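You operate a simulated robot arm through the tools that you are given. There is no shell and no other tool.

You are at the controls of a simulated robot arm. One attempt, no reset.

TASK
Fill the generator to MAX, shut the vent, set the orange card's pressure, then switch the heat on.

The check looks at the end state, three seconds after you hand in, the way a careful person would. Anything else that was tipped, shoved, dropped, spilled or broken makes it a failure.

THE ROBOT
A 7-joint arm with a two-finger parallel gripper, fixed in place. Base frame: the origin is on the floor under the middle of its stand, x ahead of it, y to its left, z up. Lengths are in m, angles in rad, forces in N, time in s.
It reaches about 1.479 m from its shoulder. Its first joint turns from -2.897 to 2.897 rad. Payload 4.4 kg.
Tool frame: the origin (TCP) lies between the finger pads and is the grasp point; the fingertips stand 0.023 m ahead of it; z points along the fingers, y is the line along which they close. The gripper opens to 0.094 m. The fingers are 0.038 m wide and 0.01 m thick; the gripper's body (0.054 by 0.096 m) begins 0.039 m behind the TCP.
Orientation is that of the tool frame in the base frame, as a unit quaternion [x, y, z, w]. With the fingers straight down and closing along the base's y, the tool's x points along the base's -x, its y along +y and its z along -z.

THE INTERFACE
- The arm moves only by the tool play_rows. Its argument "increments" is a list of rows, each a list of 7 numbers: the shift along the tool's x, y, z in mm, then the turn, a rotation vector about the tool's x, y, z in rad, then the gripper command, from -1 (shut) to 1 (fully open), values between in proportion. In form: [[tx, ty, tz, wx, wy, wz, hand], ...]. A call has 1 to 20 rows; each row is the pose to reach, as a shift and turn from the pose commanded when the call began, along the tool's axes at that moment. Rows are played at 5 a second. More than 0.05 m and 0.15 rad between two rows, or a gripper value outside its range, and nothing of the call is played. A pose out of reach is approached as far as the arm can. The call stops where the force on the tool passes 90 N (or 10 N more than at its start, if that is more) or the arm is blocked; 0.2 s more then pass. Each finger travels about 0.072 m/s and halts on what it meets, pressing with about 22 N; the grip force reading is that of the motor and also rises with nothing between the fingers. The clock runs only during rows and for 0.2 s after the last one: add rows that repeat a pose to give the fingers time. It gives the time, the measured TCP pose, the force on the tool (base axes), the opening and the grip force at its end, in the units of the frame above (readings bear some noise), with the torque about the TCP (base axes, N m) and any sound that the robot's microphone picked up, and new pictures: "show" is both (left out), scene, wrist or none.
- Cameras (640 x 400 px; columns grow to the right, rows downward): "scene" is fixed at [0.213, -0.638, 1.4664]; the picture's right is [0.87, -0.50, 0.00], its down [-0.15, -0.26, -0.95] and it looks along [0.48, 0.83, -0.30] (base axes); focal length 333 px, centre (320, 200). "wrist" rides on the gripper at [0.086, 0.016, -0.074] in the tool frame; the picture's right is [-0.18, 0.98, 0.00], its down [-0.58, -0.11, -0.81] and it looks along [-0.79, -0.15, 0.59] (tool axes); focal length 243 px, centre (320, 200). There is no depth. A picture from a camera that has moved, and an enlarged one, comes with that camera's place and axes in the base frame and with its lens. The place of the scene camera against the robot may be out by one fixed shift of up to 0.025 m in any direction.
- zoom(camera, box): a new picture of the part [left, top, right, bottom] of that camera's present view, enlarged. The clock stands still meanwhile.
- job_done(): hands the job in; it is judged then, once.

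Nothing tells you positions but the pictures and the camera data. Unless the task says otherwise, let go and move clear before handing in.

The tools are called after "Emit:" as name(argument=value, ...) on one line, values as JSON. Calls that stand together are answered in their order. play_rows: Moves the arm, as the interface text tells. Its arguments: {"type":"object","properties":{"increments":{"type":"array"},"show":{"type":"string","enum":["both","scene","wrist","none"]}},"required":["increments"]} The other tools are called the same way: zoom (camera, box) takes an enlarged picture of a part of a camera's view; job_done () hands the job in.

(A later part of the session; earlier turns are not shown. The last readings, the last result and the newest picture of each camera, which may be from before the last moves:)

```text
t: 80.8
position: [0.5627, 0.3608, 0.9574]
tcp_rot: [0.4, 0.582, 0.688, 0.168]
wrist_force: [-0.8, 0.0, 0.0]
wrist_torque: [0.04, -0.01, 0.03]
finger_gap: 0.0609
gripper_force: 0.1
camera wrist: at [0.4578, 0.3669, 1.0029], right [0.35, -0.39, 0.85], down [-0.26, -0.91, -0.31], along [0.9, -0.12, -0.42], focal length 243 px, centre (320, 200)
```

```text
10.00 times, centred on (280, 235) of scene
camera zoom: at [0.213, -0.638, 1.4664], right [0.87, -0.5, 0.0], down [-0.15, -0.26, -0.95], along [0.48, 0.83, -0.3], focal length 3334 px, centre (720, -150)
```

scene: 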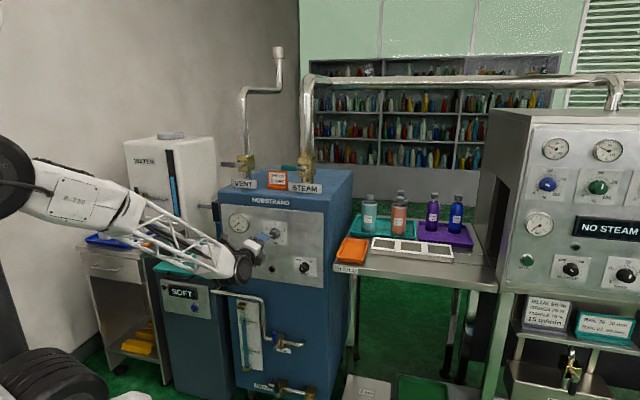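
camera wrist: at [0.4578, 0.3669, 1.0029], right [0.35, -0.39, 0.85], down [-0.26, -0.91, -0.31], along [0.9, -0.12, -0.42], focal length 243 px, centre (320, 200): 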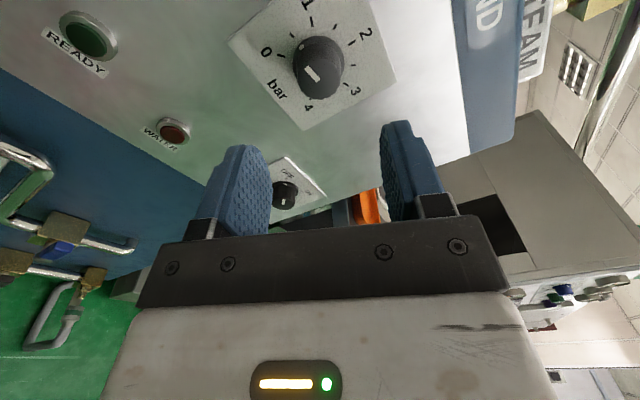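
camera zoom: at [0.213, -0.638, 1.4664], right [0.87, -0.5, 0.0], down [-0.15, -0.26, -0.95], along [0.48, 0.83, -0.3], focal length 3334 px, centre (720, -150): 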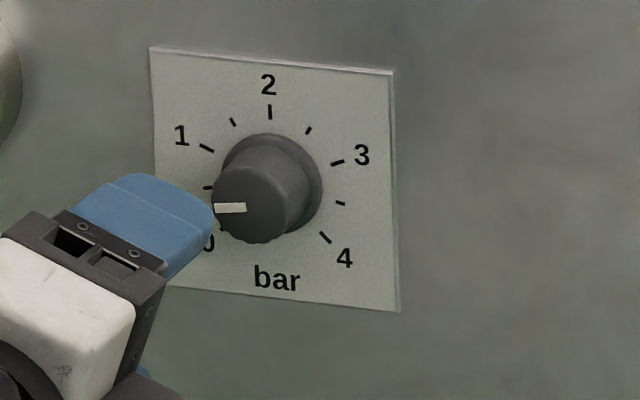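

The pointer is at about 0.45–0.5 bar, so I need around 102–104° clockwise. I'll roll back to near zero before gripping.

Emit:
play_rows(increments=[[0, 0, 0, 0, 0, -0.13, 0.3], [0, 0, 0, 0, 0, -0.26, 0.3], [0, 0, 0, 0, 0, -0.39, 0.3], [0, 0, 0, 0, 0, -0.52, 0.3], [0, 0, 0, 0, 0, -0.65, 0.3], [0, 0, 0, 0, 0, -0.78, 0.3], [0, 0, 0, 0, 0, -0.91, 0.3], [0, 0, 0, 0, 0, -1.04, 0.3], [0, 0, 0, 0, 0, -1.17, 0.3], [0, 0, 0, 0, 0, -1.3, 0.3], [0, 0, 0, 0, 0, -1.43, 0.3], [0, 0, 0, 0, 0, -1.56, 0.3], [0, 0, 0, 0, 0, -1.69, 0.3], [0, 0, 0, 0, 0, -1.83, 0.3], [0, 0, 0, 0, 0, -1.83, 0.3]])

Emit:
zoom(camera="wrist", box=[240, 0, 400, 120])

```text
t: 84.0
position: [0.5635, 0.3616, 0.9542]
tcp_rot: [-0.218, 0.672, 0.286, 0.647]
wrist_force: [0.0, -0.7, -0.2]
wrist_torque: [0.01, 0.0, 0.0]
finger_gap: 0.0613
gripper_force: 0.1
camera wrist: at [0.4917, 0.329, 0.8719], right [-0.64, 0.71, 0.28], down [-0.49, -0.66, 0.57], along [0.59, 0.23, 0.77], focal length 243 px, centre (320, 200)
```

scene: 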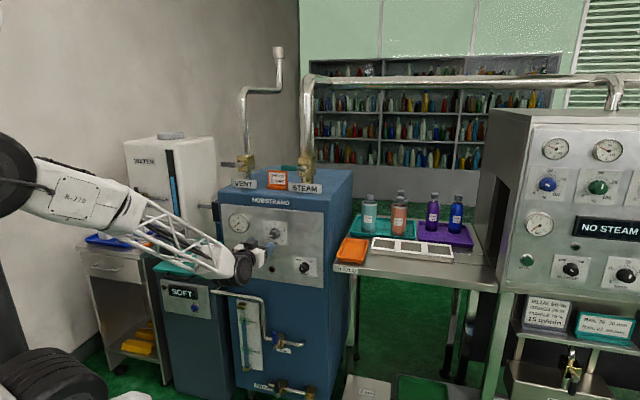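
wrist: 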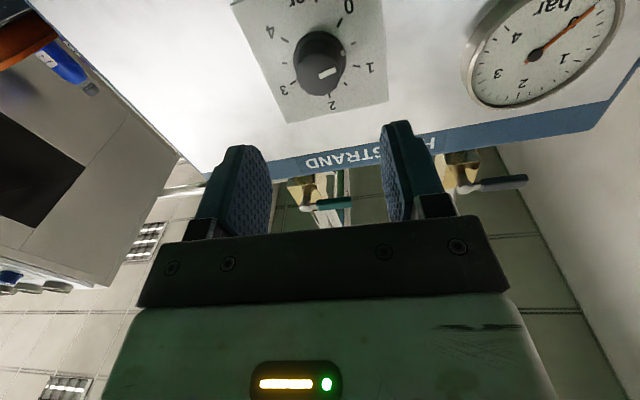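

```text
3.33 times, centred on (320, 60) of wrist
camera zoom: at [0.4917, 0.329, 0.8719], right [-0.64, 0.71, 0.28], down [-0.49, -0.66, 0.57], along [0.59, 0.23, 0.77], focal length 809 px, centre (320, 667)
```

zoom: 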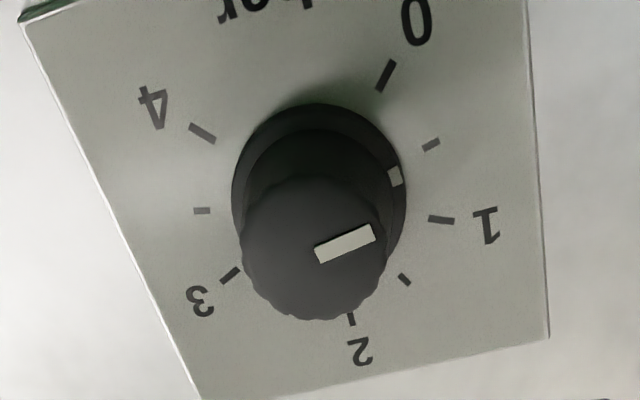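

Aligned within a couple of millimetres. I'll advance so the pads surround the knob cap.

Emit:
play_rows(increments=[[0.7, 0, 30, 0, 0, 0, 0.3], [0.7, 0, 60, 0, 0, 0, 0.3], [0.7, 0, 80, 0, 0, 0, 0.3], [0.7, 0, 87, 0, 0, 0, 0.3], [0.7, 0, 87, 0, 0, 0, 0.3]])

Emit:
zoom(camera="wrist", box=[200, 60, 440, 240])

Emit:
zoom(camera="scene", box=[240, 205, 310, 265])

```text
t: 85.2
position: [0.6309, 0.4143, 0.9569]
tcp_rot: [-0.222, 0.672, 0.289, 0.645]
wrist_force: [0.6, 1.0, -0.3]
wrist_torque: [0.04, -0.03, 0.01]
finger_gap: 0.061
gripper_force: 0.1
out of reach, approached as far as the arm can: row 3, 4, 5
camera wrist: at [0.5597, 0.3822, 0.8726], right [-0.65, 0.71, 0.28], down [-0.48, -0.67, 0.57], along [0.59, 0.23, 0.77], focal length 243 px, centre (320, 200)
```

scene: 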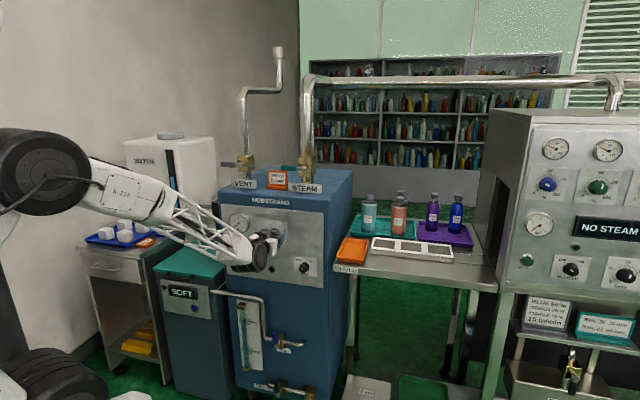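
wrist: 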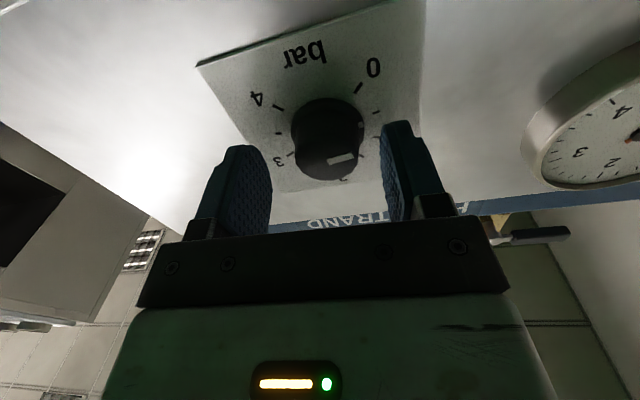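

```text
2.22 times, centred on (320, 150) of wrist
camera zoom: at [0.5597, 0.3822, 0.8726], right [-0.65, 0.71, 0.28], down [-0.48, -0.67, 0.57], along [0.59, 0.23, 0.77], focal length 539 px, centre (320, 311)
```

zoom: 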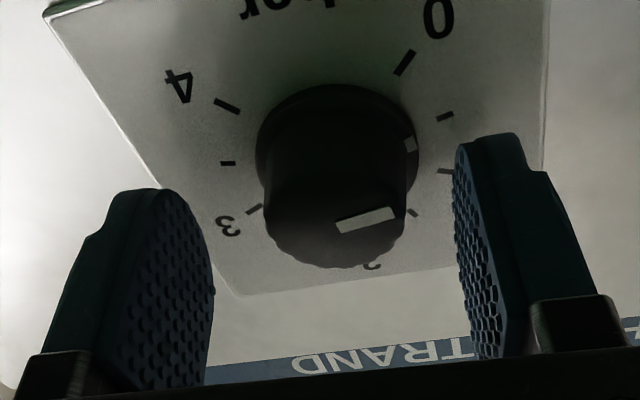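

```text
6.67 times, centred on (275, 235) of scene
camera zoom: at [0.213, -0.638, 1.4664], right [0.87, -0.5, 0.0], down [-0.15, -0.26, -0.95], along [0.48, 0.83, -0.3], focal length 2222 px, centre (620, -33)
```

zoom: 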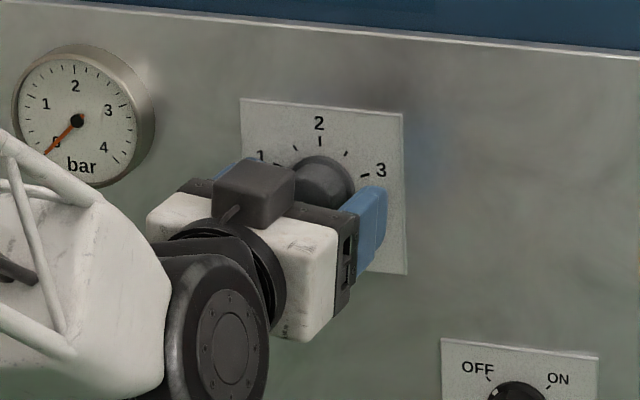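

The limit pushed the TCP about 5 mm right of the knob axis. I'll add some clockwise roll and re-centre while still open.

Emit:
play_rows(increments=[[1.2, 1.6, 0, 0, 0, 0.12, 0.3], [2.4, 3.2, 0, 0, 0, 0.24, 0.3], [3.5, 4.7, 1, 0, 0, 0.3, 0.3], [3.5, 4.7, 1, 0, 0, 0.3, 0.3]], show="wrist")

Emit:
zoom(camera="wrist", box=[200, 60, 440, 240])

```text
t: 86.2
position: [0.6315, 0.4152, 0.955]
tcp_rot: [-0.118, 0.698, 0.383, 0.594]
wrist_force: [0.5, -0.4, -0.5]
wrist_torque: [-0.02, 0.03, 0.01]
finger_gap: 0.0611
gripper_force: 0.0
out of reach, approached as far as the arm can: row 2, 3, 4
camera wrist: at [0.5438, 0.3996, 0.8825], right [-0.56, 0.61, 0.55], down [-0.37, -0.79, 0.49], along [0.74, 0.07, 0.67], focal length 243 px, centre (320, 200)
```

wrist: 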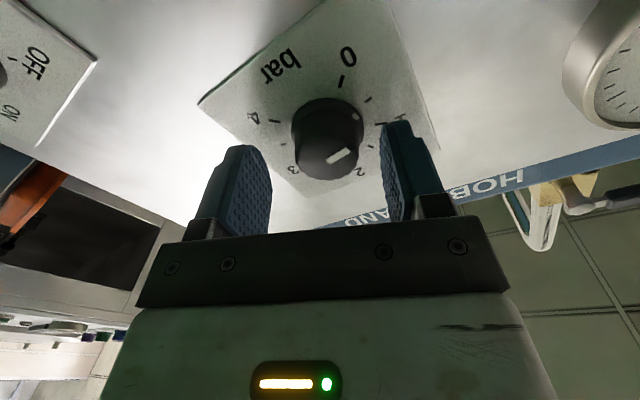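

```text
2.22 times, centred on (320, 150) of wrist
camera zoom: at [0.5438, 0.3996, 0.8825], right [-0.56, 0.61, 0.55], down [-0.37, -0.79, 0.49], along [0.74, 0.07, 0.67], focal length 539 px, centre (320, 311)
```

zoom: 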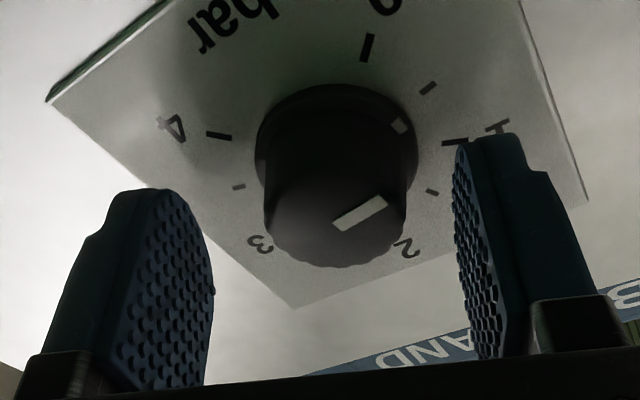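

The knob is about 4 mm to the left of the grip centre. I'll add a slight yaw to free the limit and shift left.

Emit:
play_rows(increments=[[1.2, 1.2, 0, -0.015, 0.007, 0, 0.3], [2.4, 2.4, 0, -0.03, 0.013, 0, 0.3], [3.6, 3.3, 0, -0.046, 0.02, 0, 0.3], [3.6, 3.3, 0, -0.046, 0.02, 0, 0.3]], show="wrist")

Emit:
zoom(camera="wrist", box=[200, 60, 440, 240])

```text
t: 87.2
position: [0.6282, 0.4181, 0.9537]
tcp_rot: [-0.132, 0.694, 0.394, 0.587]
wrist_force: [0.0, -0.2, -0.1]
wrist_torque: [0.0, 0.0, 0.0]
finger_gap: 0.0609
gripper_force: 0.1
camera wrist: at [0.541, 0.4008, 0.8803], right [-0.59, 0.59, 0.55], down [-0.34, -0.8, 0.49], along [0.73, 0.1, 0.67], focal length 243 px, centre (320, 200)
```

wrist: 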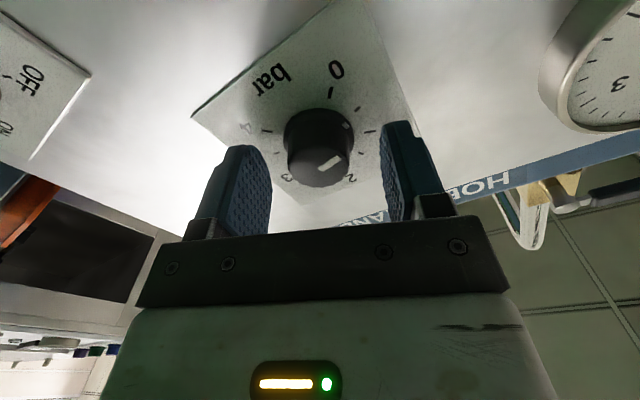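

```text
2.22 times, centred on (320, 150) of wrist
camera zoom: at [0.541, 0.4008, 0.8803], right [-0.59, 0.59, 0.55], down [-0.34, -0.8, 0.49], along [0.73, 0.1, 0.67], focal length 539 px, centre (320, 311)
```

zoom: 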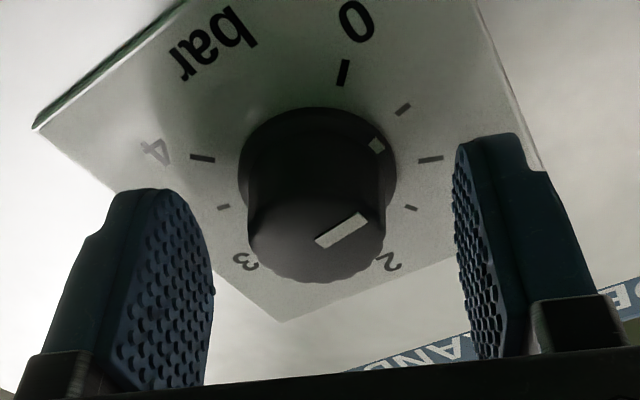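

Centred now. Closing on the knob cap.

Emit:
play_rows(increments=[[0, 0, 0, 0, 0, 0, -0.2], [0, 0, 0, 0, 0, 0, -0.6], [0, 0, 0, 0, 0, 0, -1], [0, 0, 0, 0, 0, 0, -1]], show="wrist")

Emit:
zoom(camera="wrist", box=[200, 60, 440, 240])

```text
t: 88.2
position: [0.628, 0.417, 0.9513]
tcp_rot: [-0.133, 0.695, 0.394, 0.587]
wrist_force: [33.3, -17.6, -13.5]
wrist_torque: [-0.05, 0.2, -0.48]
finger_gap: 0.0335
gripper_force: 44.5
camera wrist: at [0.5414, 0.4001, 0.8796], right [-0.58, 0.59, 0.55], down [-0.34, -0.8, 0.49], along [0.74, 0.1, 0.67], focal length 243 px, centre (320, 200)
```

wrist: 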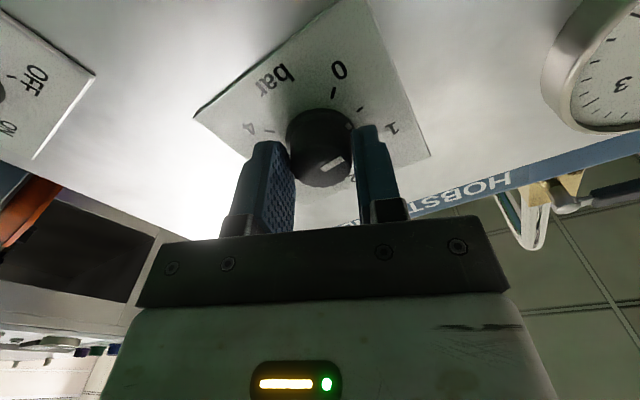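

```text
2.22 times, centred on (320, 150) of wrist
camera zoom: at [0.5414, 0.4001, 0.8796], right [-0.58, 0.59, 0.55], down [-0.34, -0.8, 0.49], along [0.74, 0.1, 0.67], focal length 539 px, centre (320, 311)
```

zoom: 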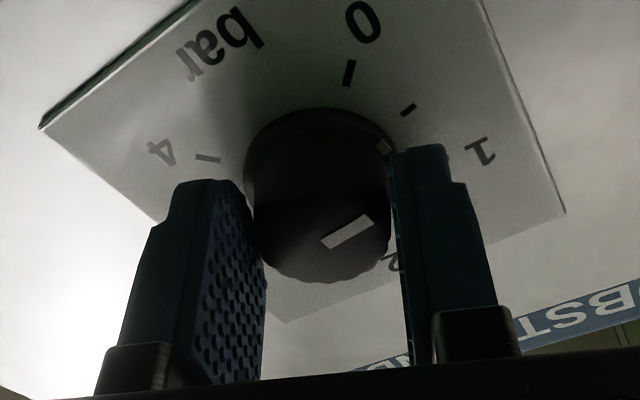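

Gripped, but the −y finger carries most of the load. I'll nudge the tool about 1.5 mm towards −y to balance.

Emit:
play_rows(increments=[[0, -0.8, 0, 0, 0, 0, -1], [0, -1.5, 0, 0, 0, 0, -1]], show="none")

```text
t: 88.8
position: [0.6272, 0.4189, 0.9518]
tcp_rot: [-0.132, 0.694, 0.394, 0.588]
wrist_force: [-12.9, -33.7, 1.8]
wrist_torque: [0.01, 0.06, -0.33]
finger_gap: 0.0334
gripper_force: 45.0
```

Lateral load dropped. Now I'll try a small clockwise twist and look at the result.

Emit:
play_rows(increments=[[0, -1.5, 0, 0, 0, 0.1, -1], [0, -1.5, 0, 0, 0, 0.2, -1]], show="wrist")

Emit:
zoom(camera="wrist", box=[200, 60, 440, 240])

```text
t: 89.4
position: [0.6279, 0.4194, 0.9528]
tcp_rot: [-0.064, 0.703, 0.452, 0.545]
wrist_force: [-21.6, 20.8, 11.5]
wrist_torque: [-0.46, 0.34, 1.04]
finger_gap: 0.0329
gripper_force: 45.0
camera wrist: at [0.5323, 0.4097, 0.891], right [-0.5, 0.5, 0.71], down [-0.28, -0.87, 0.42], along [0.82, 0.01, 0.57], focal length 243 px, centre (320, 200)
```

wrist: 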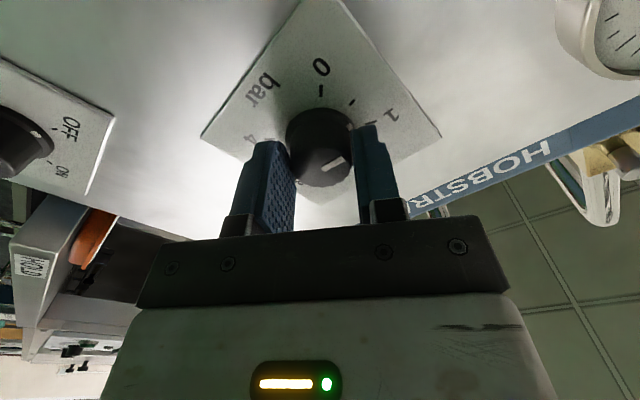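

```text
2.22 times, centred on (320, 150) of wrist
camera zoom: at [0.5323, 0.4097, 0.891], right [-0.5, 0.5, 0.71], down [-0.28, -0.87, 0.42], along [0.82, 0.01, 0.57], focal length 539 px, centre (320, 311)
```

zoom: 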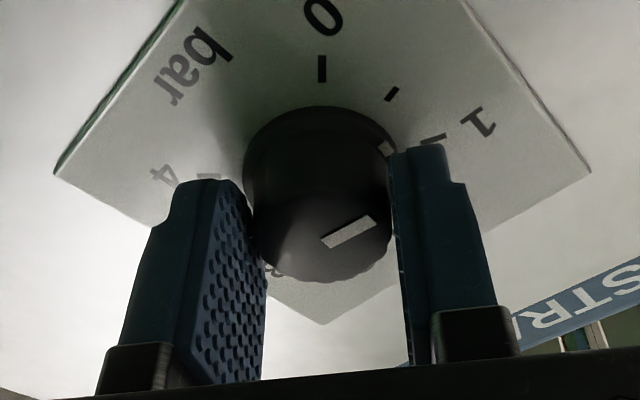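

The knob turns with the tool without slipping. I'll continue twisting clockwise in modest steps.

Emit:
play_rows(increments=[[0, 0.4, 0, 0, 0, 0.12, -1], [0, 0.6, 0, 0, 0, 0.24, -1], [0, 0.6, 0, 0, 0, 0.36, -1], [0, 0.6, 0, 0, 0, 0.48, -1]], show="wrist")

```text
t: 90.4
position: [0.6289, 0.419, 0.9541]
tcp_rot: [0.105, 0.698, 0.568, 0.422]
wrist_force: [-43.2, 35.5, 32.6]
wrist_torque: [0.18, -0.39, 1.3]
finger_gap: 0.0329
gripper_force: 45.0
camera wrist: at [0.5169, 0.4253, 0.928], right [-0.21, 0.21, 0.95], down [-0.17, -0.97, 0.17], along [0.96, -0.13, 0.24], focal length 243 px, centre (320, 200)
```

wrist: 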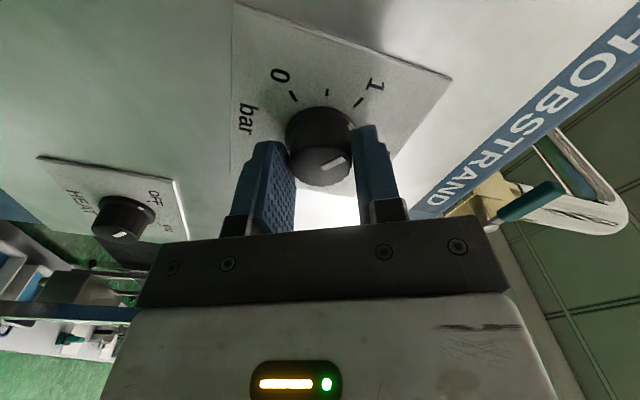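

The lateral force is building because the axes are slightly offset. I'll shift the tool along the force to relieve it.

Emit:
play_rows(increments=[[0.6, 1.1, 0, 0, 0, 0, -1], [1.3, 2.2, 0, 0, 0, 0, -1]], show="none")

```text
t: 91.0
position: [0.6282, 0.4185, 0.953]
tcp_rot: [0.106, 0.698, 0.568, 0.423]
wrist_force: [-17.5, 13.8, 34.3]
wrist_torque: [0.09, -0.16, 0.95]
finger_gap: 0.0329
gripper_force: 45.5
```

Emit:
play_rows(increments=[[0, 1.1, 0, 0, 0, 0, -1], [0, 2.2, 0, 0, 0, 0, -1]], show="none")

```text
t: 91.6
position: [0.6279, 0.4188, 0.954]
tcp_rot: [0.107, 0.699, 0.566, 0.422]
wrist_force: [41.1, -7.1, 2.3]
wrist_torque: [0.29, -0.28, -0.15]
finger_gap: 0.0328
gripper_force: 44.4
```

Emit:
play_rows(increments=[[-0.8, -0.4, 0, 0, 0, 0.1, -1], [-0.8, -0.4, 0, 0, 0, 0.2, -1], [-0.8, -0.4, 0, 0, 0, 0.3, -1]], show="wrist")

```text
t: 92.4
position: [0.6265, 0.4201, 0.9538]
tcp_rot: [0.21, 0.676, 0.624, 0.332]
wrist_force: [9.6, -36.2, 1.8]
wrist_torque: [-0.03, 0.01, -0.27]
finger_gap: 0.033
gripper_force: 45.1
camera wrist: at [0.5125, 0.4285, 0.9549], right [0.0, 0.0, 1.0], down [-0.16, -0.99, 0.0], along [0.99, -0.16, 0.0], focal length 243 px, centre (320, 200)
```

wrist: 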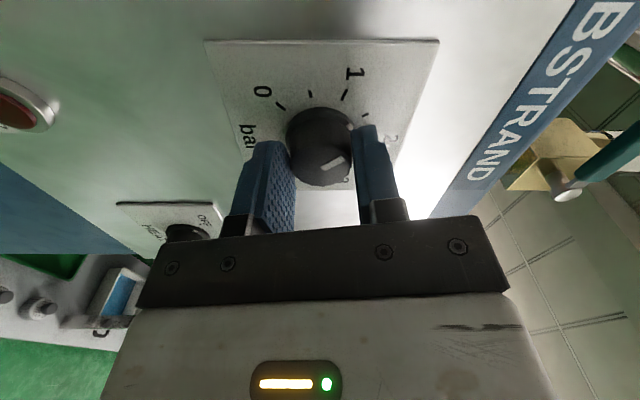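

Emit:
play_rows(increments=[[-0.8, 0, 0, 0, 0, 0.1, -1], [-0.8, 0, 0, 0, 0, 0.2, -1], [-0.8, 0, 0, 0, 0, 0.3, -1], [-0.8, 0, 0, 0, 0, 0.4, -1]], show="wrist")

Emit:
zoom(camera="wrist", box=[200, 20, 440, 200])

Emit:
zoom(camera="scene", box=[240, 205, 310, 265])

```text
t: 93.4
position: [0.628, 0.4187, 0.9552]
tcp_rot: [0.339, 0.62, 0.679, 0.2]
wrist_force: [-0.7, 11.0, -7.4]
wrist_torque: [-0.27, 0.37, -0.41]
finger_gap: 0.0327
gripper_force: 44.8
camera wrist: at [0.5173, 0.4234, 0.99], right [0.27, -0.27, 0.92], down [-0.19, -0.96, -0.23], along [0.94, -0.11, -0.31], focal length 243 px, centre (320, 200)
```

wrist: 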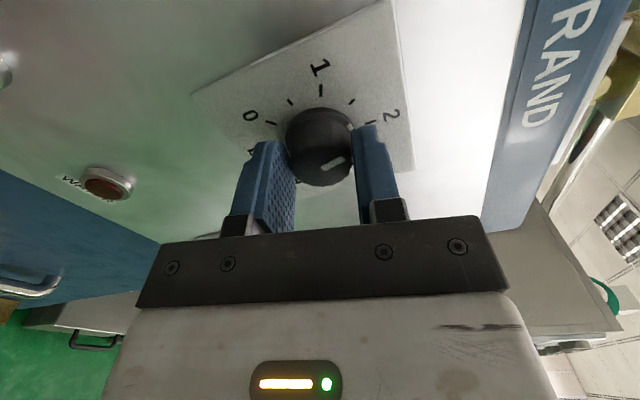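

```text
2.22 times, centred on (320, 110) of wrist
camera zoom: at [0.5173, 0.4234, 0.99], right [0.27, -0.27, 0.92], down [-0.19, -0.96, -0.23], along [0.94, -0.11, -0.31], focal length 539 px, centre (320, 400)
```

zoom: 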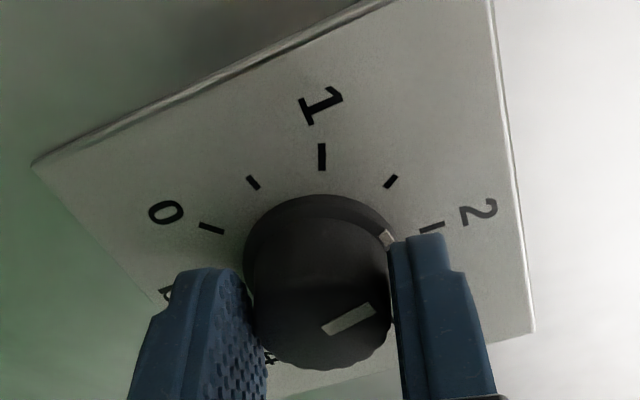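

```text
6.67 times, centred on (275, 235) of scene
camera zoom: at [0.213, -0.638, 1.4664], right [0.87, -0.5, 0.0], down [-0.15, -0.26, -0.95], along [0.48, 0.83, -0.3], focal length 2222 px, centre (620, -33)
```

zoom: 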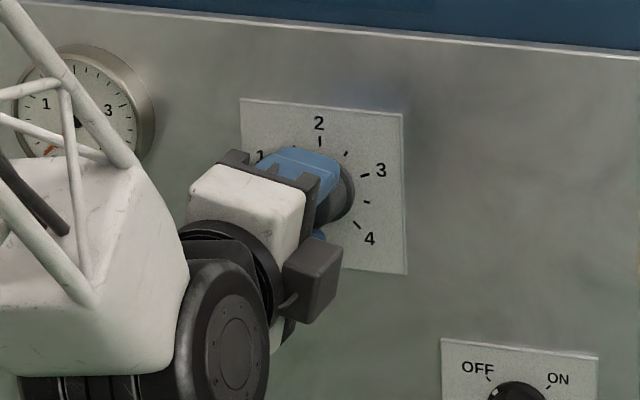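

The knob has turned about 79° with no slip and now points near 1.67. I'll twist the remaining 22° or so.

Emit:
play_rows(increments=[[0, 0, 0, 0, 0, 0.1, -1], [0, 0, 0, 0, 0, 0.2, -1], [0, 0, 0, 0, 0, 0.3, -1], [0, 0, 0, 0, 0, 0.387, -1]], show="wrist")

Emit:
zoom(camera="wrist", box=[200, 20, 440, 200])

Emit:
zoom(camera="scene", box=[255, 215, 305, 255])

```text
t: 94.4
position: [0.6273, 0.4194, 0.9563]
tcp_rot: [0.452, 0.543, 0.705, 0.068]
wrist_force: [-39.8, 7.3, 9.9]
wrist_torque: [0.03, 0.07, 0.72]
finger_gap: 0.0329
gripper_force: 45.4
camera wrist: at [0.5314, 0.4098, 1.0187], right [0.5, -0.5, 0.71], down [-0.28, -0.86, -0.42], along [0.82, 0.01, -0.57], focal length 243 px, centre (320, 200)
```

wrist: 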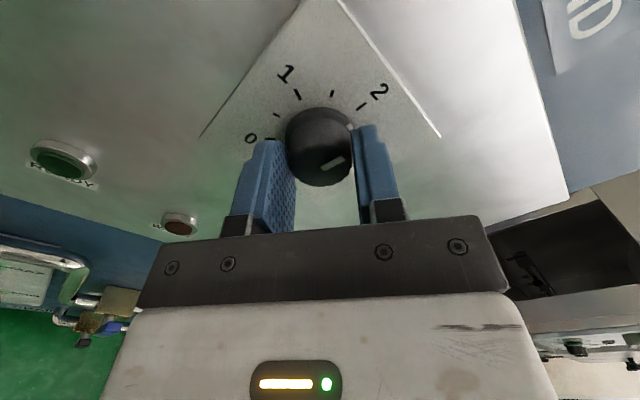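

```text
2.22 times, centred on (320, 110) of wrist
camera zoom: at [0.5314, 0.4098, 1.0187], right [0.5, -0.5, 0.71], down [-0.28, -0.86, -0.42], along [0.82, 0.01, -0.57], focal length 539 px, centre (320, 400)
```

zoom: 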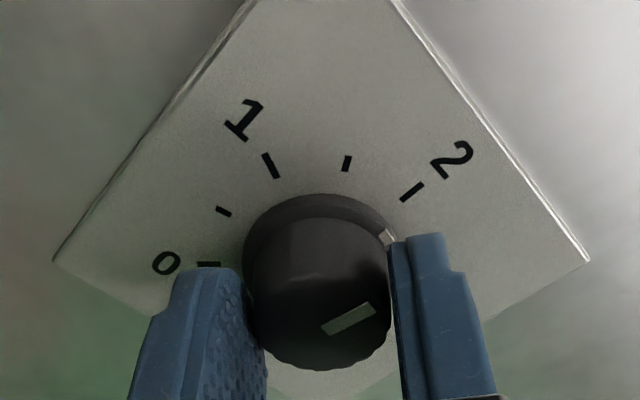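

```text
10.00 times, centred on (280, 235) of scene
camera zoom: at [0.213, -0.638, 1.4664], right [0.87, -0.5, 0.0], down [-0.15, -0.26, -0.95], along [0.48, 0.83, -0.3], focal length 3334 px, centre (720, -150)
```

zoom: 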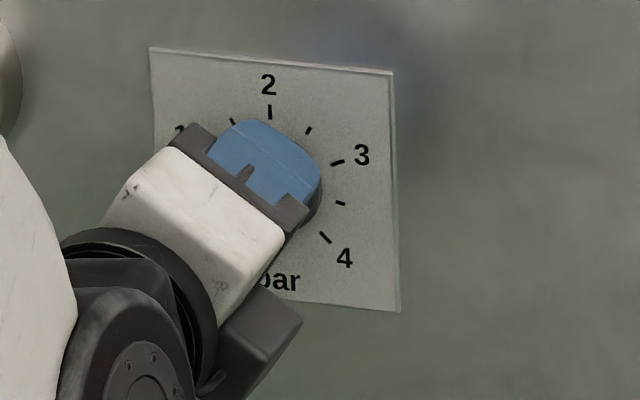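

By the skirt mark it might be at or slightly past 2. I'll release and back off to read it properly.

Emit:
play_rows(increments=[[0, 0, 0, 0, 0, 0, -0.5], [0, 0, 0, 0, 0, 0, 0], [0, 0, 0, 0, 0, 0, 0.3], [0, 0, -25, 0, 0, 0, 0.3], [0, 0, -50, 0, 0, 0, 0.3], [0, 0, -75, 0, 0, 0, 0.3], [0, 0, -90, 0, 0, 0, 0.3]])

Emit:
zoom(camera="wrist", box=[220, 0, 400, 130])

Emit:
zoom(camera="scene", box=[255, 215, 305, 255])

```text
t: 96.0
position: [0.5611, 0.356, 0.9551]
tcp_rot: [0.452, 0.543, 0.704, 0.067]
wrist_force: [-0.2, 0.2, 1.1]
wrist_torque: [0.0, -0.01, -0.03]
finger_gap: 0.0611
gripper_force: 0.1
camera wrist: at [0.4657, 0.3473, 1.0174], right [0.5, -0.5, 0.71], down [-0.28, -0.87, -0.42], along [0.82, 0.01, -0.57], focal length 243 px, centre (320, 200)
```

scene: 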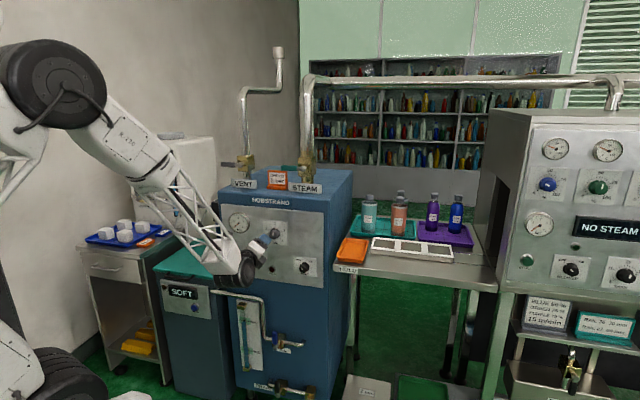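
wrist: 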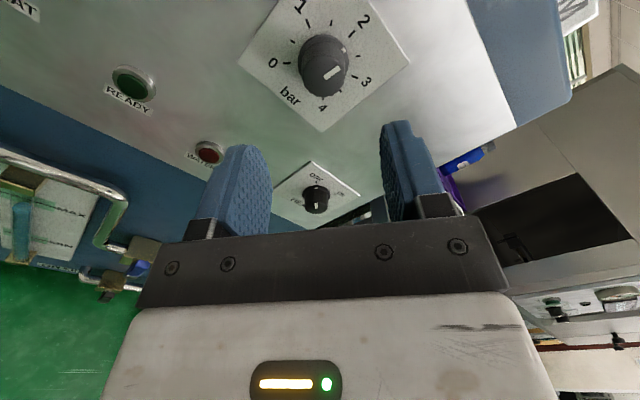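

```text
3.08 times, centred on (310, 65) of wrist
camera zoom: at [0.4657, 0.3473, 1.0174], right [0.5, -0.5, 0.71], down [-0.28, -0.87, -0.42], along [0.82, 0.01, -0.57], focal length 746 px, centre (351, 615)
```

zoom: 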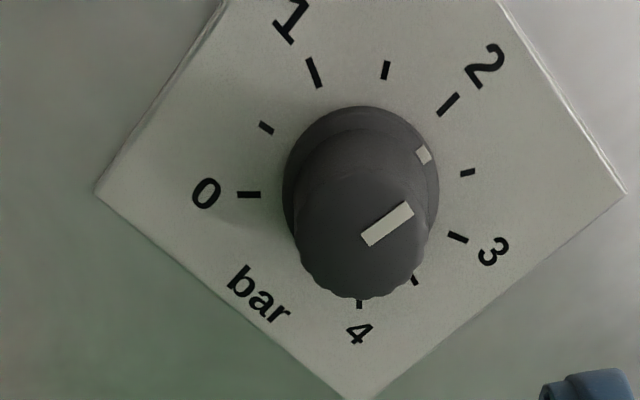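

```text
10.00 times, centred on (280, 235) of scene
camera zoom: at [0.213, -0.638, 1.4664], right [0.87, -0.5, 0.0], down [-0.15, -0.26, -0.95], along [0.48, 0.83, -0.3], focal length 3334 px, centre (720, -150)
```

zoom: 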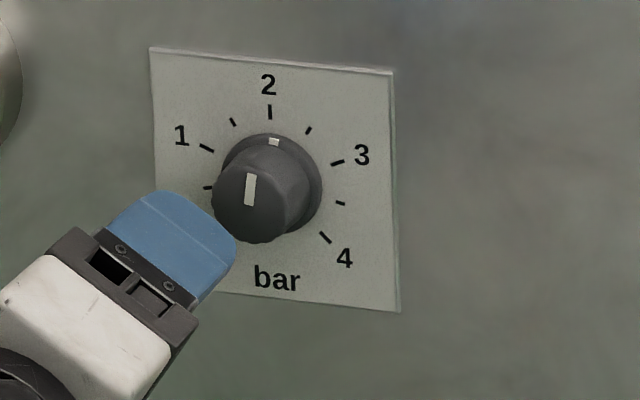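

Pointer looks slightly past 2. I'll zoom more tightly to quantify.

Emit:
zoom(camera="scene", box=[270, 223, 298, 243])

Emit:
zoom(camera="wrist", box=[285, 25, 365, 105])

```text
16.00 times, centred on (284, 233) of scene
camera zoom: at [0.213, -0.638, 1.4664], right [0.87, -0.5, 0.0], down [-0.15, -0.26, -0.95], along [0.48, 0.83, -0.3], focal length 5334 px, centre (896, -328)
```

zoom: 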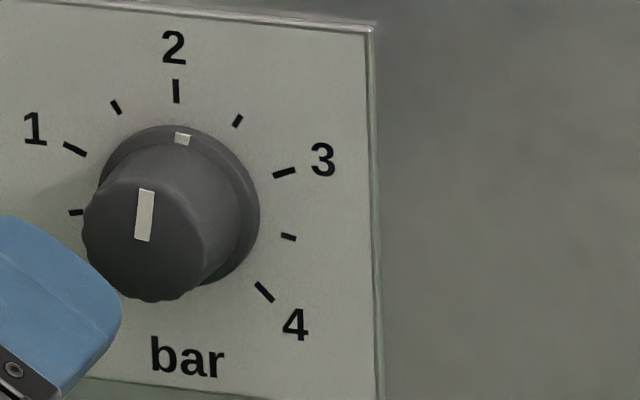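

```text
5.00 times, centred on (325, 65) of wrist
camera zoom: at [0.4657, 0.3473, 1.0174], right [0.5, -0.5, 0.71], down [-0.28, -0.87, -0.42], along [0.82, 0.01, -0.57], focal length 1213 px, centre (295, 875)
```

zoom: 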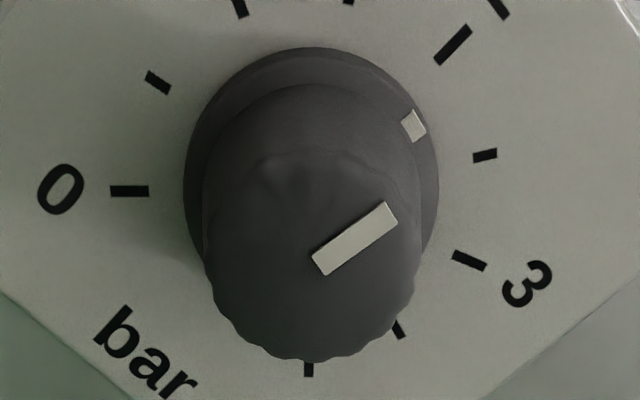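

The radial bar reads about 2.1 in both views, so I overshot by around 7°. I'll re-grip and turn back about 0.13 rad.

Emit:
play_rows(increments=[[0, 0, 30, 0, 0, 0, 0.3], [0, 0, 60, 0, 0, 0, 0.3], [0, 0, 82, 0, 0, 0, 0.3], [0, 0, 90, 0, 0, 0, 0.3], [0, 0, 90, 0, 0, 0, -0.1], [0, 0, 90, 0, 0, 0, -0.5], [0, 0, 90, 0, 0, 0, -1], [0, 0, 90, 0, 0, 0, -1]], show="wrist")

Emit:
zoom(camera="wrist", box=[200, 20, 440, 200])

```text
t: 97.8
position: [0.6277, 0.4206, 0.9574]
tcp_rot: [0.452, 0.542, 0.705, 0.068]
wrist_force: [25.4, -25.2, 30.0]
wrist_torque: [-0.17, -0.11, -0.9]
finger_gap: 0.0329
gripper_force: 45.0
camera wrist: at [0.5311, 0.4116, 1.0192], right [0.49, -0.5, 0.71], down [-0.28, -0.86, -0.42], along [0.82, 0.01, -0.57], focal length 243 px, centre (320, 200)
```

wrist: 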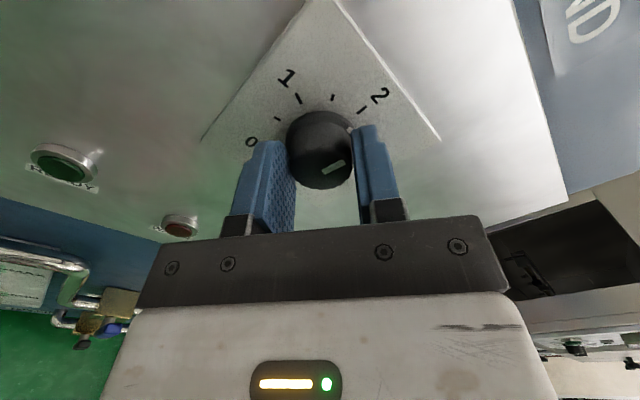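

```text
2.22 times, centred on (320, 110) of wrist
camera zoom: at [0.5311, 0.4116, 1.0192], right [0.49, -0.5, 0.71], down [-0.28, -0.86, -0.42], along [0.82, 0.01, -0.57], focal length 539 px, centre (320, 400)
```

zoom: 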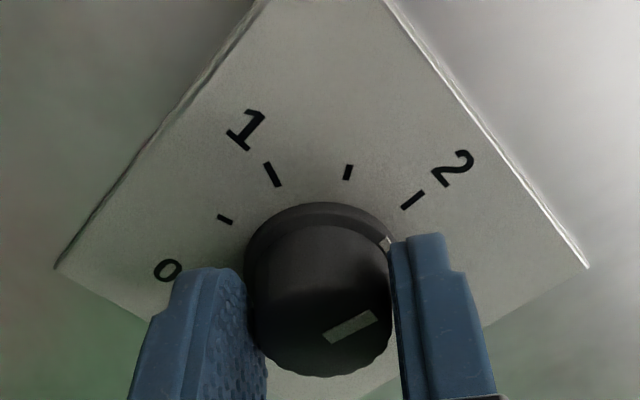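

Emit:
play_rows(increments=[[0, 0.8, 0, 0, 0, -0.05, -1], [0, 1.2, 0, 0, 0, -0.13, -1], [0, 1.2, 0, 0, 0, -0.13, -1]], show="none")

Emit:
play_rows(increments=[[0, 0, 0, 0, 0, 0, -0.5], [0, 0, 0, 0, 0, 0, 0], [0, 0, 0, 0, 0, 0, 0.3], [0, 0, -25, 0, 0, 0, 0.3], [0, 0, -50, 0, 0, 0, 0.3], [0, 0, -75, 0, 0, 0, 0.3], [0, 0, -90, 0, 0, 0, 0.3]], show="wrist")

Emit:
zoom(camera="scene", box=[270, 223, 298, 243])

Emit:
zoom(camera="wrist", box=[285, 25, 365, 105])

```text
t: 98.6
position: [0.6277, 0.4196, 0.9567]
tcp_rot: [0.415, 0.572, 0.698, 0.113]
wrist_force: [-6.5, 25.3, 28.5]
wrist_torque: [0.22, -0.3, 0.9]
finger_gap: 0.033
gripper_force: 44.9
```

```text
t: 100.2
position: [0.5623, 0.3572, 0.9557]
tcp_rot: [0.415, 0.573, 0.698, 0.114]
wrist_force: [0.6, -0.3, -0.6]
wrist_torque: [-0.02, 0.02, 0.03]
finger_gap: 0.0611
gripper_force: 0.0
camera wrist: at [0.4613, 0.3526, 1.009], right [0.43, -0.43, 0.79], down [-0.24, -0.9, -0.36], along [0.87, -0.04, -0.49], focal length 243 px, centre (320, 200)
```

wrist: 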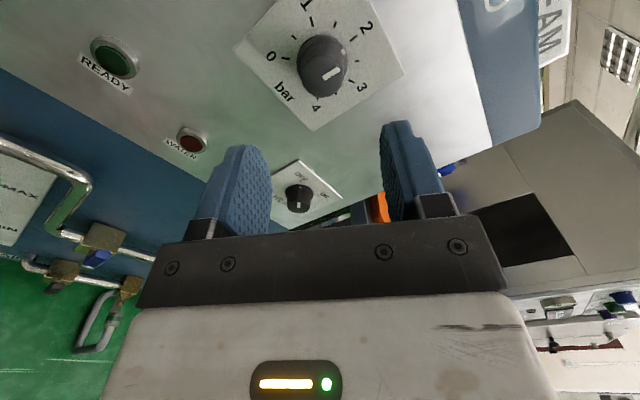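

```text
16.00 times, centred on (284, 233) of scene
camera zoom: at [0.213, -0.638, 1.4664], right [0.87, -0.5, 0.0], down [-0.15, -0.26, -0.95], along [0.48, 0.83, -0.3], focal length 5334 px, centre (896, -328)
```

zoom: 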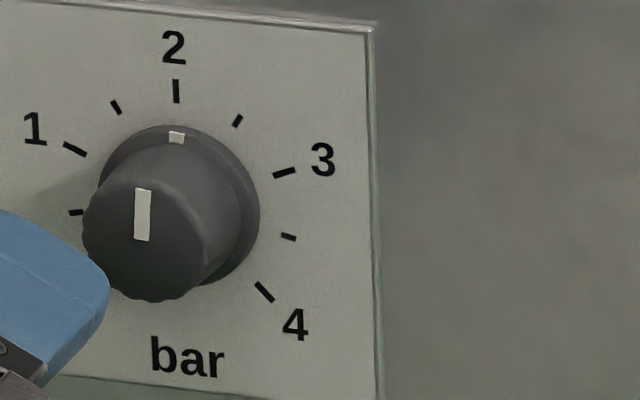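

```text
5.00 times, centred on (325, 65) of wrist
camera zoom: at [0.4613, 0.3526, 1.009], right [0.43, -0.43, 0.79], down [-0.24, -0.9, -0.36], along [0.87, -0.04, -0.49], focal length 1213 px, centre (295, 875)
```

zoom: 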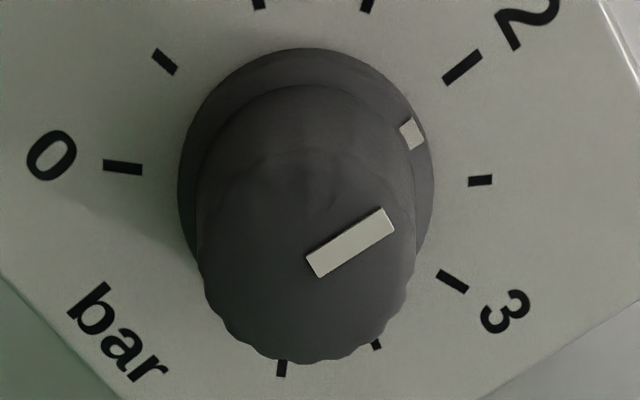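

Now the bar reads about 2.05. One more small correction, roughly 4°, with the same procedure.

Emit:
play_rows(increments=[[0, 0, 30, 0, 0, 0, 0.3], [0, 0, 60, 0, 0, 0, 0.3], [0, 0, 82, 0, 0, 0, 0.3], [0, 0, 90, 0, 0, 0, 0.3], [0, 0, 90, 0, 0, 0, -0.1], [0, 0, 90, 0, 0, 0, -0.5], [0, 0, 90, 0, 0, 0, -1], [0, 0, 90, 0, 0, 0, -1], [0, 0, 90, 0, 0, -0.05, -1], [0, 0, 90, 0, 0, -0.1, -1], [0, 0, 90, 0, 0, -0.1, -1]], show="none")

Emit:
play_rows(increments=[[0, 0, 0, 0, 0, 0, -0.5], [0, 0, 0, 0, 0, 0, 0], [0, 0, 0, 0, 0, 0, 0.3], [0, 0, -25, 0, 0, 0, 0.3], [0, 0, -50, 0, 0, 0, 0.3], [0, 0, -75, 0, 0, 0, 0.3], [0, 0, -90, 0, 0, 0, 0.3]], show="wrist")

Emit:
zoom(camera="scene", box=[270, 223, 298, 243])

Emit:
zoom(camera="wrist", box=[285, 25, 365, 105])

```text
t: 102.6
position: [0.6271, 0.4167, 0.9546]
tcp_rot: [0.387, 0.592, 0.691, 0.148]
wrist_force: [-23.6, -7.7, -22.9]
wrist_torque: [-0.19, 0.2, 0.58]
finger_gap: 0.0328
gripper_force: 45.2
```

```text
t: 104.2
position: [0.5646, 0.3533, 0.9574]
tcp_rot: [0.387, 0.592, 0.691, 0.149]
wrist_force: [0.9, 0.5, -0.2]
wrist_torque: [-0.03, 0.02, -0.04]
finger_gap: 0.0611
gripper_force: 0.0
camera wrist: at [0.4601, 0.3531, 1.0034], right [0.37, -0.37, 0.85], down [-0.22, -0.92, -0.31], along [0.9, -0.07, -0.42], focal length 243 px, centre (320, 200)
```

wrist: 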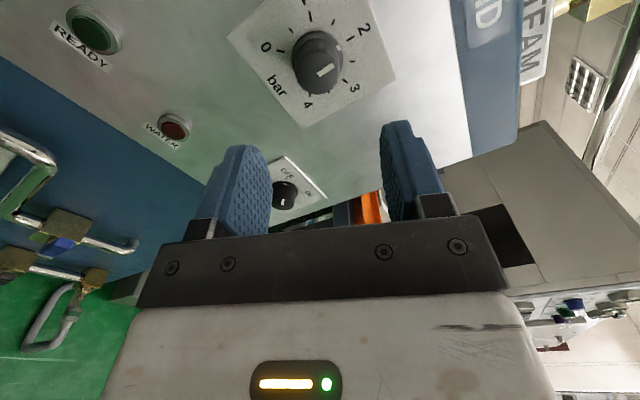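

```text
16.00 times, centred on (284, 233) of scene
camera zoom: at [0.213, -0.638, 1.4664], right [0.87, -0.5, 0.0], down [-0.15, -0.26, -0.95], along [0.48, 0.83, -0.3], focal length 5334 px, centre (896, -328)
```

zoom: 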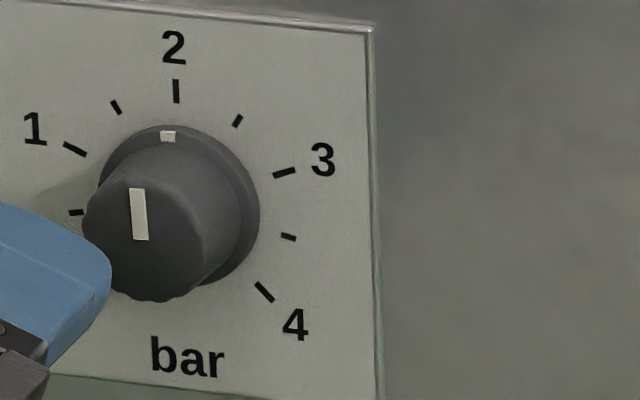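

```text
5.00 times, centred on (325, 65) of wrist
camera zoom: at [0.4601, 0.3531, 1.0034], right [0.37, -0.37, 0.85], down [-0.22, -0.92, -0.31], along [0.9, -0.07, -0.42], focal length 1213 px, centre (295, 875)
```

zoom: 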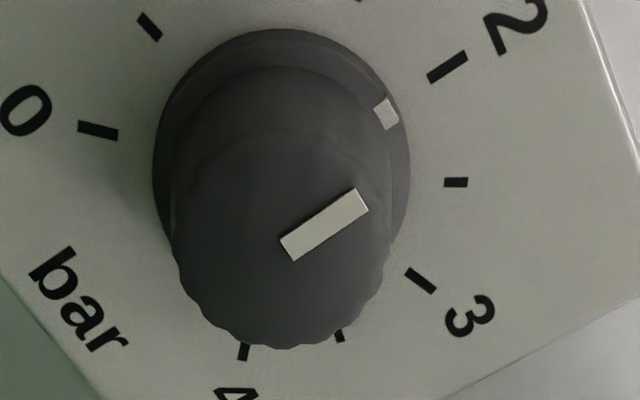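

The pointer now reads about 1.97–2.0 in both views, so the pressure is set. Now the HEAT switch; I'll take a close look.

Emit:
zoom(camera="scene", box=[290, 250, 330, 280])

Emit:
zoom(camera="scene", box=[222, 205, 332, 285])

Emit:
zoom(camera="wrist", box=[240, 140, 360, 230])

```text
13.33 times, centred on (310, 265) of scene
camera zoom: at [0.213, -0.638, 1.4664], right [0.87, -0.5, 0.0], down [-0.15, -0.26, -0.95], along [0.48, 0.83, -0.3], focal length 4445 px, centre (453, -667)
```

zoom: 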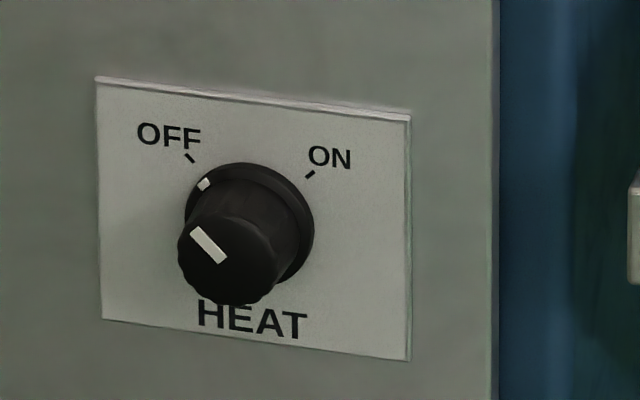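

```text
5.00 times, centred on (277, 245) of scene
camera zoom: at [0.213, -0.638, 1.4664], right [0.87, -0.5, 0.0], down [-0.15, -0.26, -0.95], along [0.48, 0.83, -0.3], focal length 1667 px, centre (535, -25)
```

zoom: 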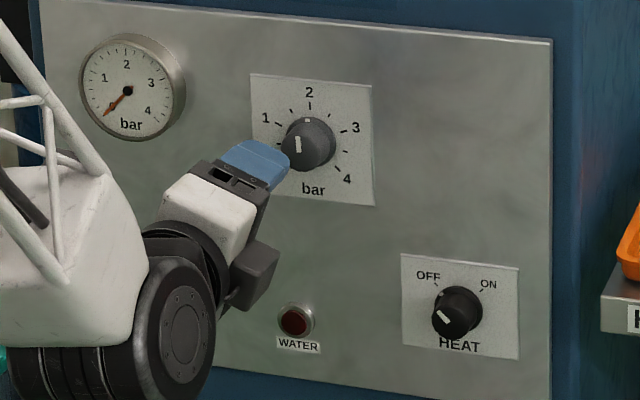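

```text
4.44 times, centred on (300, 185) of wrist
camera zoom: at [0.4601, 0.3531, 1.0034], right [0.37, -0.37, 0.85], down [-0.22, -0.92, -0.31], along [0.9, -0.07, -0.42], focal length 1078 px, centre (409, 267)
```

zoom: 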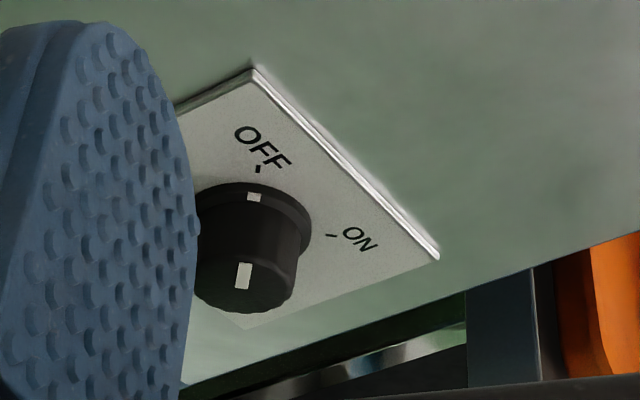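

HEAT points at OFF, with ON 90° clockwise. I'll move in front of it (left≈-0.22, z≈0.832), rolling back to leave room for the clockwise turn.

Emit:
play_rows(increments=[[-12, -6.6, -0.4, 0, 0, -0.124, 0.3], [-23.9, -13.1, -0.9, 0, 0, -0.248, 0.3], [-35.9, -19.7, -1.3, 0, 0, -0.372, 0.3], [-47.9, -26.3, -1.7, 0, 0, -0.497, 0.3], [-59.8, -32.8, -2.2, 0, 0, -0.621, 0.3], [-71.8, -39.4, -2.6, 0, 0, -0.745, 0.3]])

```text
t: 105.6
position: [0.6011, 0.3132, 0.8931]
tcp_rot: [0.144, 0.692, 0.59, 0.39]
wrist_force: [0.1, 0.3, 0.8]
wrist_torque: [0.0, -0.04, 0.01]
finger_gap: 0.0612
gripper_force: 0.0
camera wrist: at [0.4873, 0.3216, 0.877], right [-0.14, 0.14, 0.98], down [-0.16, -0.98, 0.11], along [0.98, -0.15, 0.16], focal length 243 px, centre (320, 200)
```

scene: 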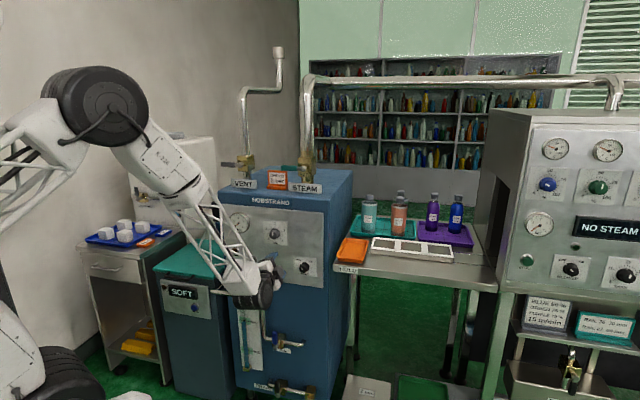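
wrist: 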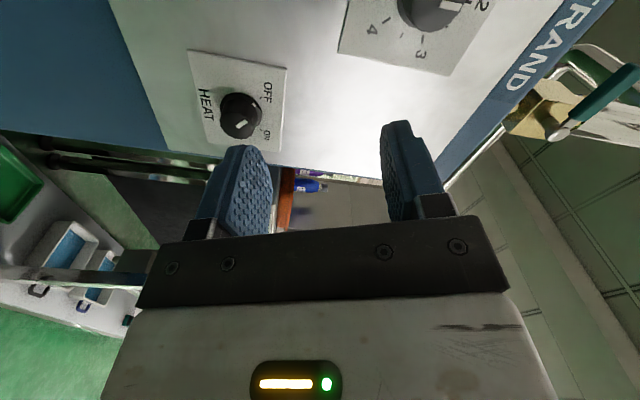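

Emit:
zoom(camera="wrist", box=[180, 40, 300, 150])

```text
3.64 times, centred on (240, 95) of wrist
camera zoom: at [0.4873, 0.3216, 0.877], right [-0.14, 0.14, 0.98], down [-0.16, -0.98, 0.11], along [0.98, -0.15, 0.16], focal length 882 px, centre (611, 582)
```

zoom: 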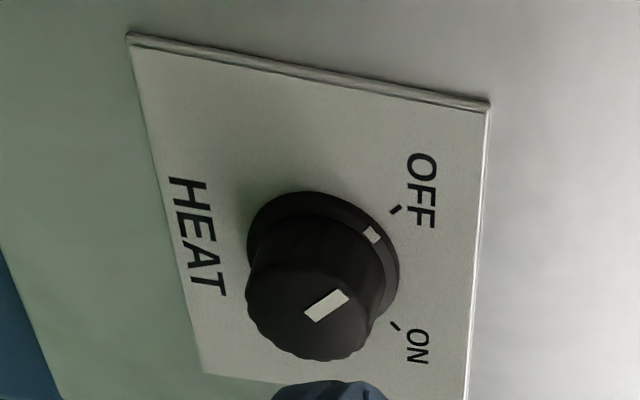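

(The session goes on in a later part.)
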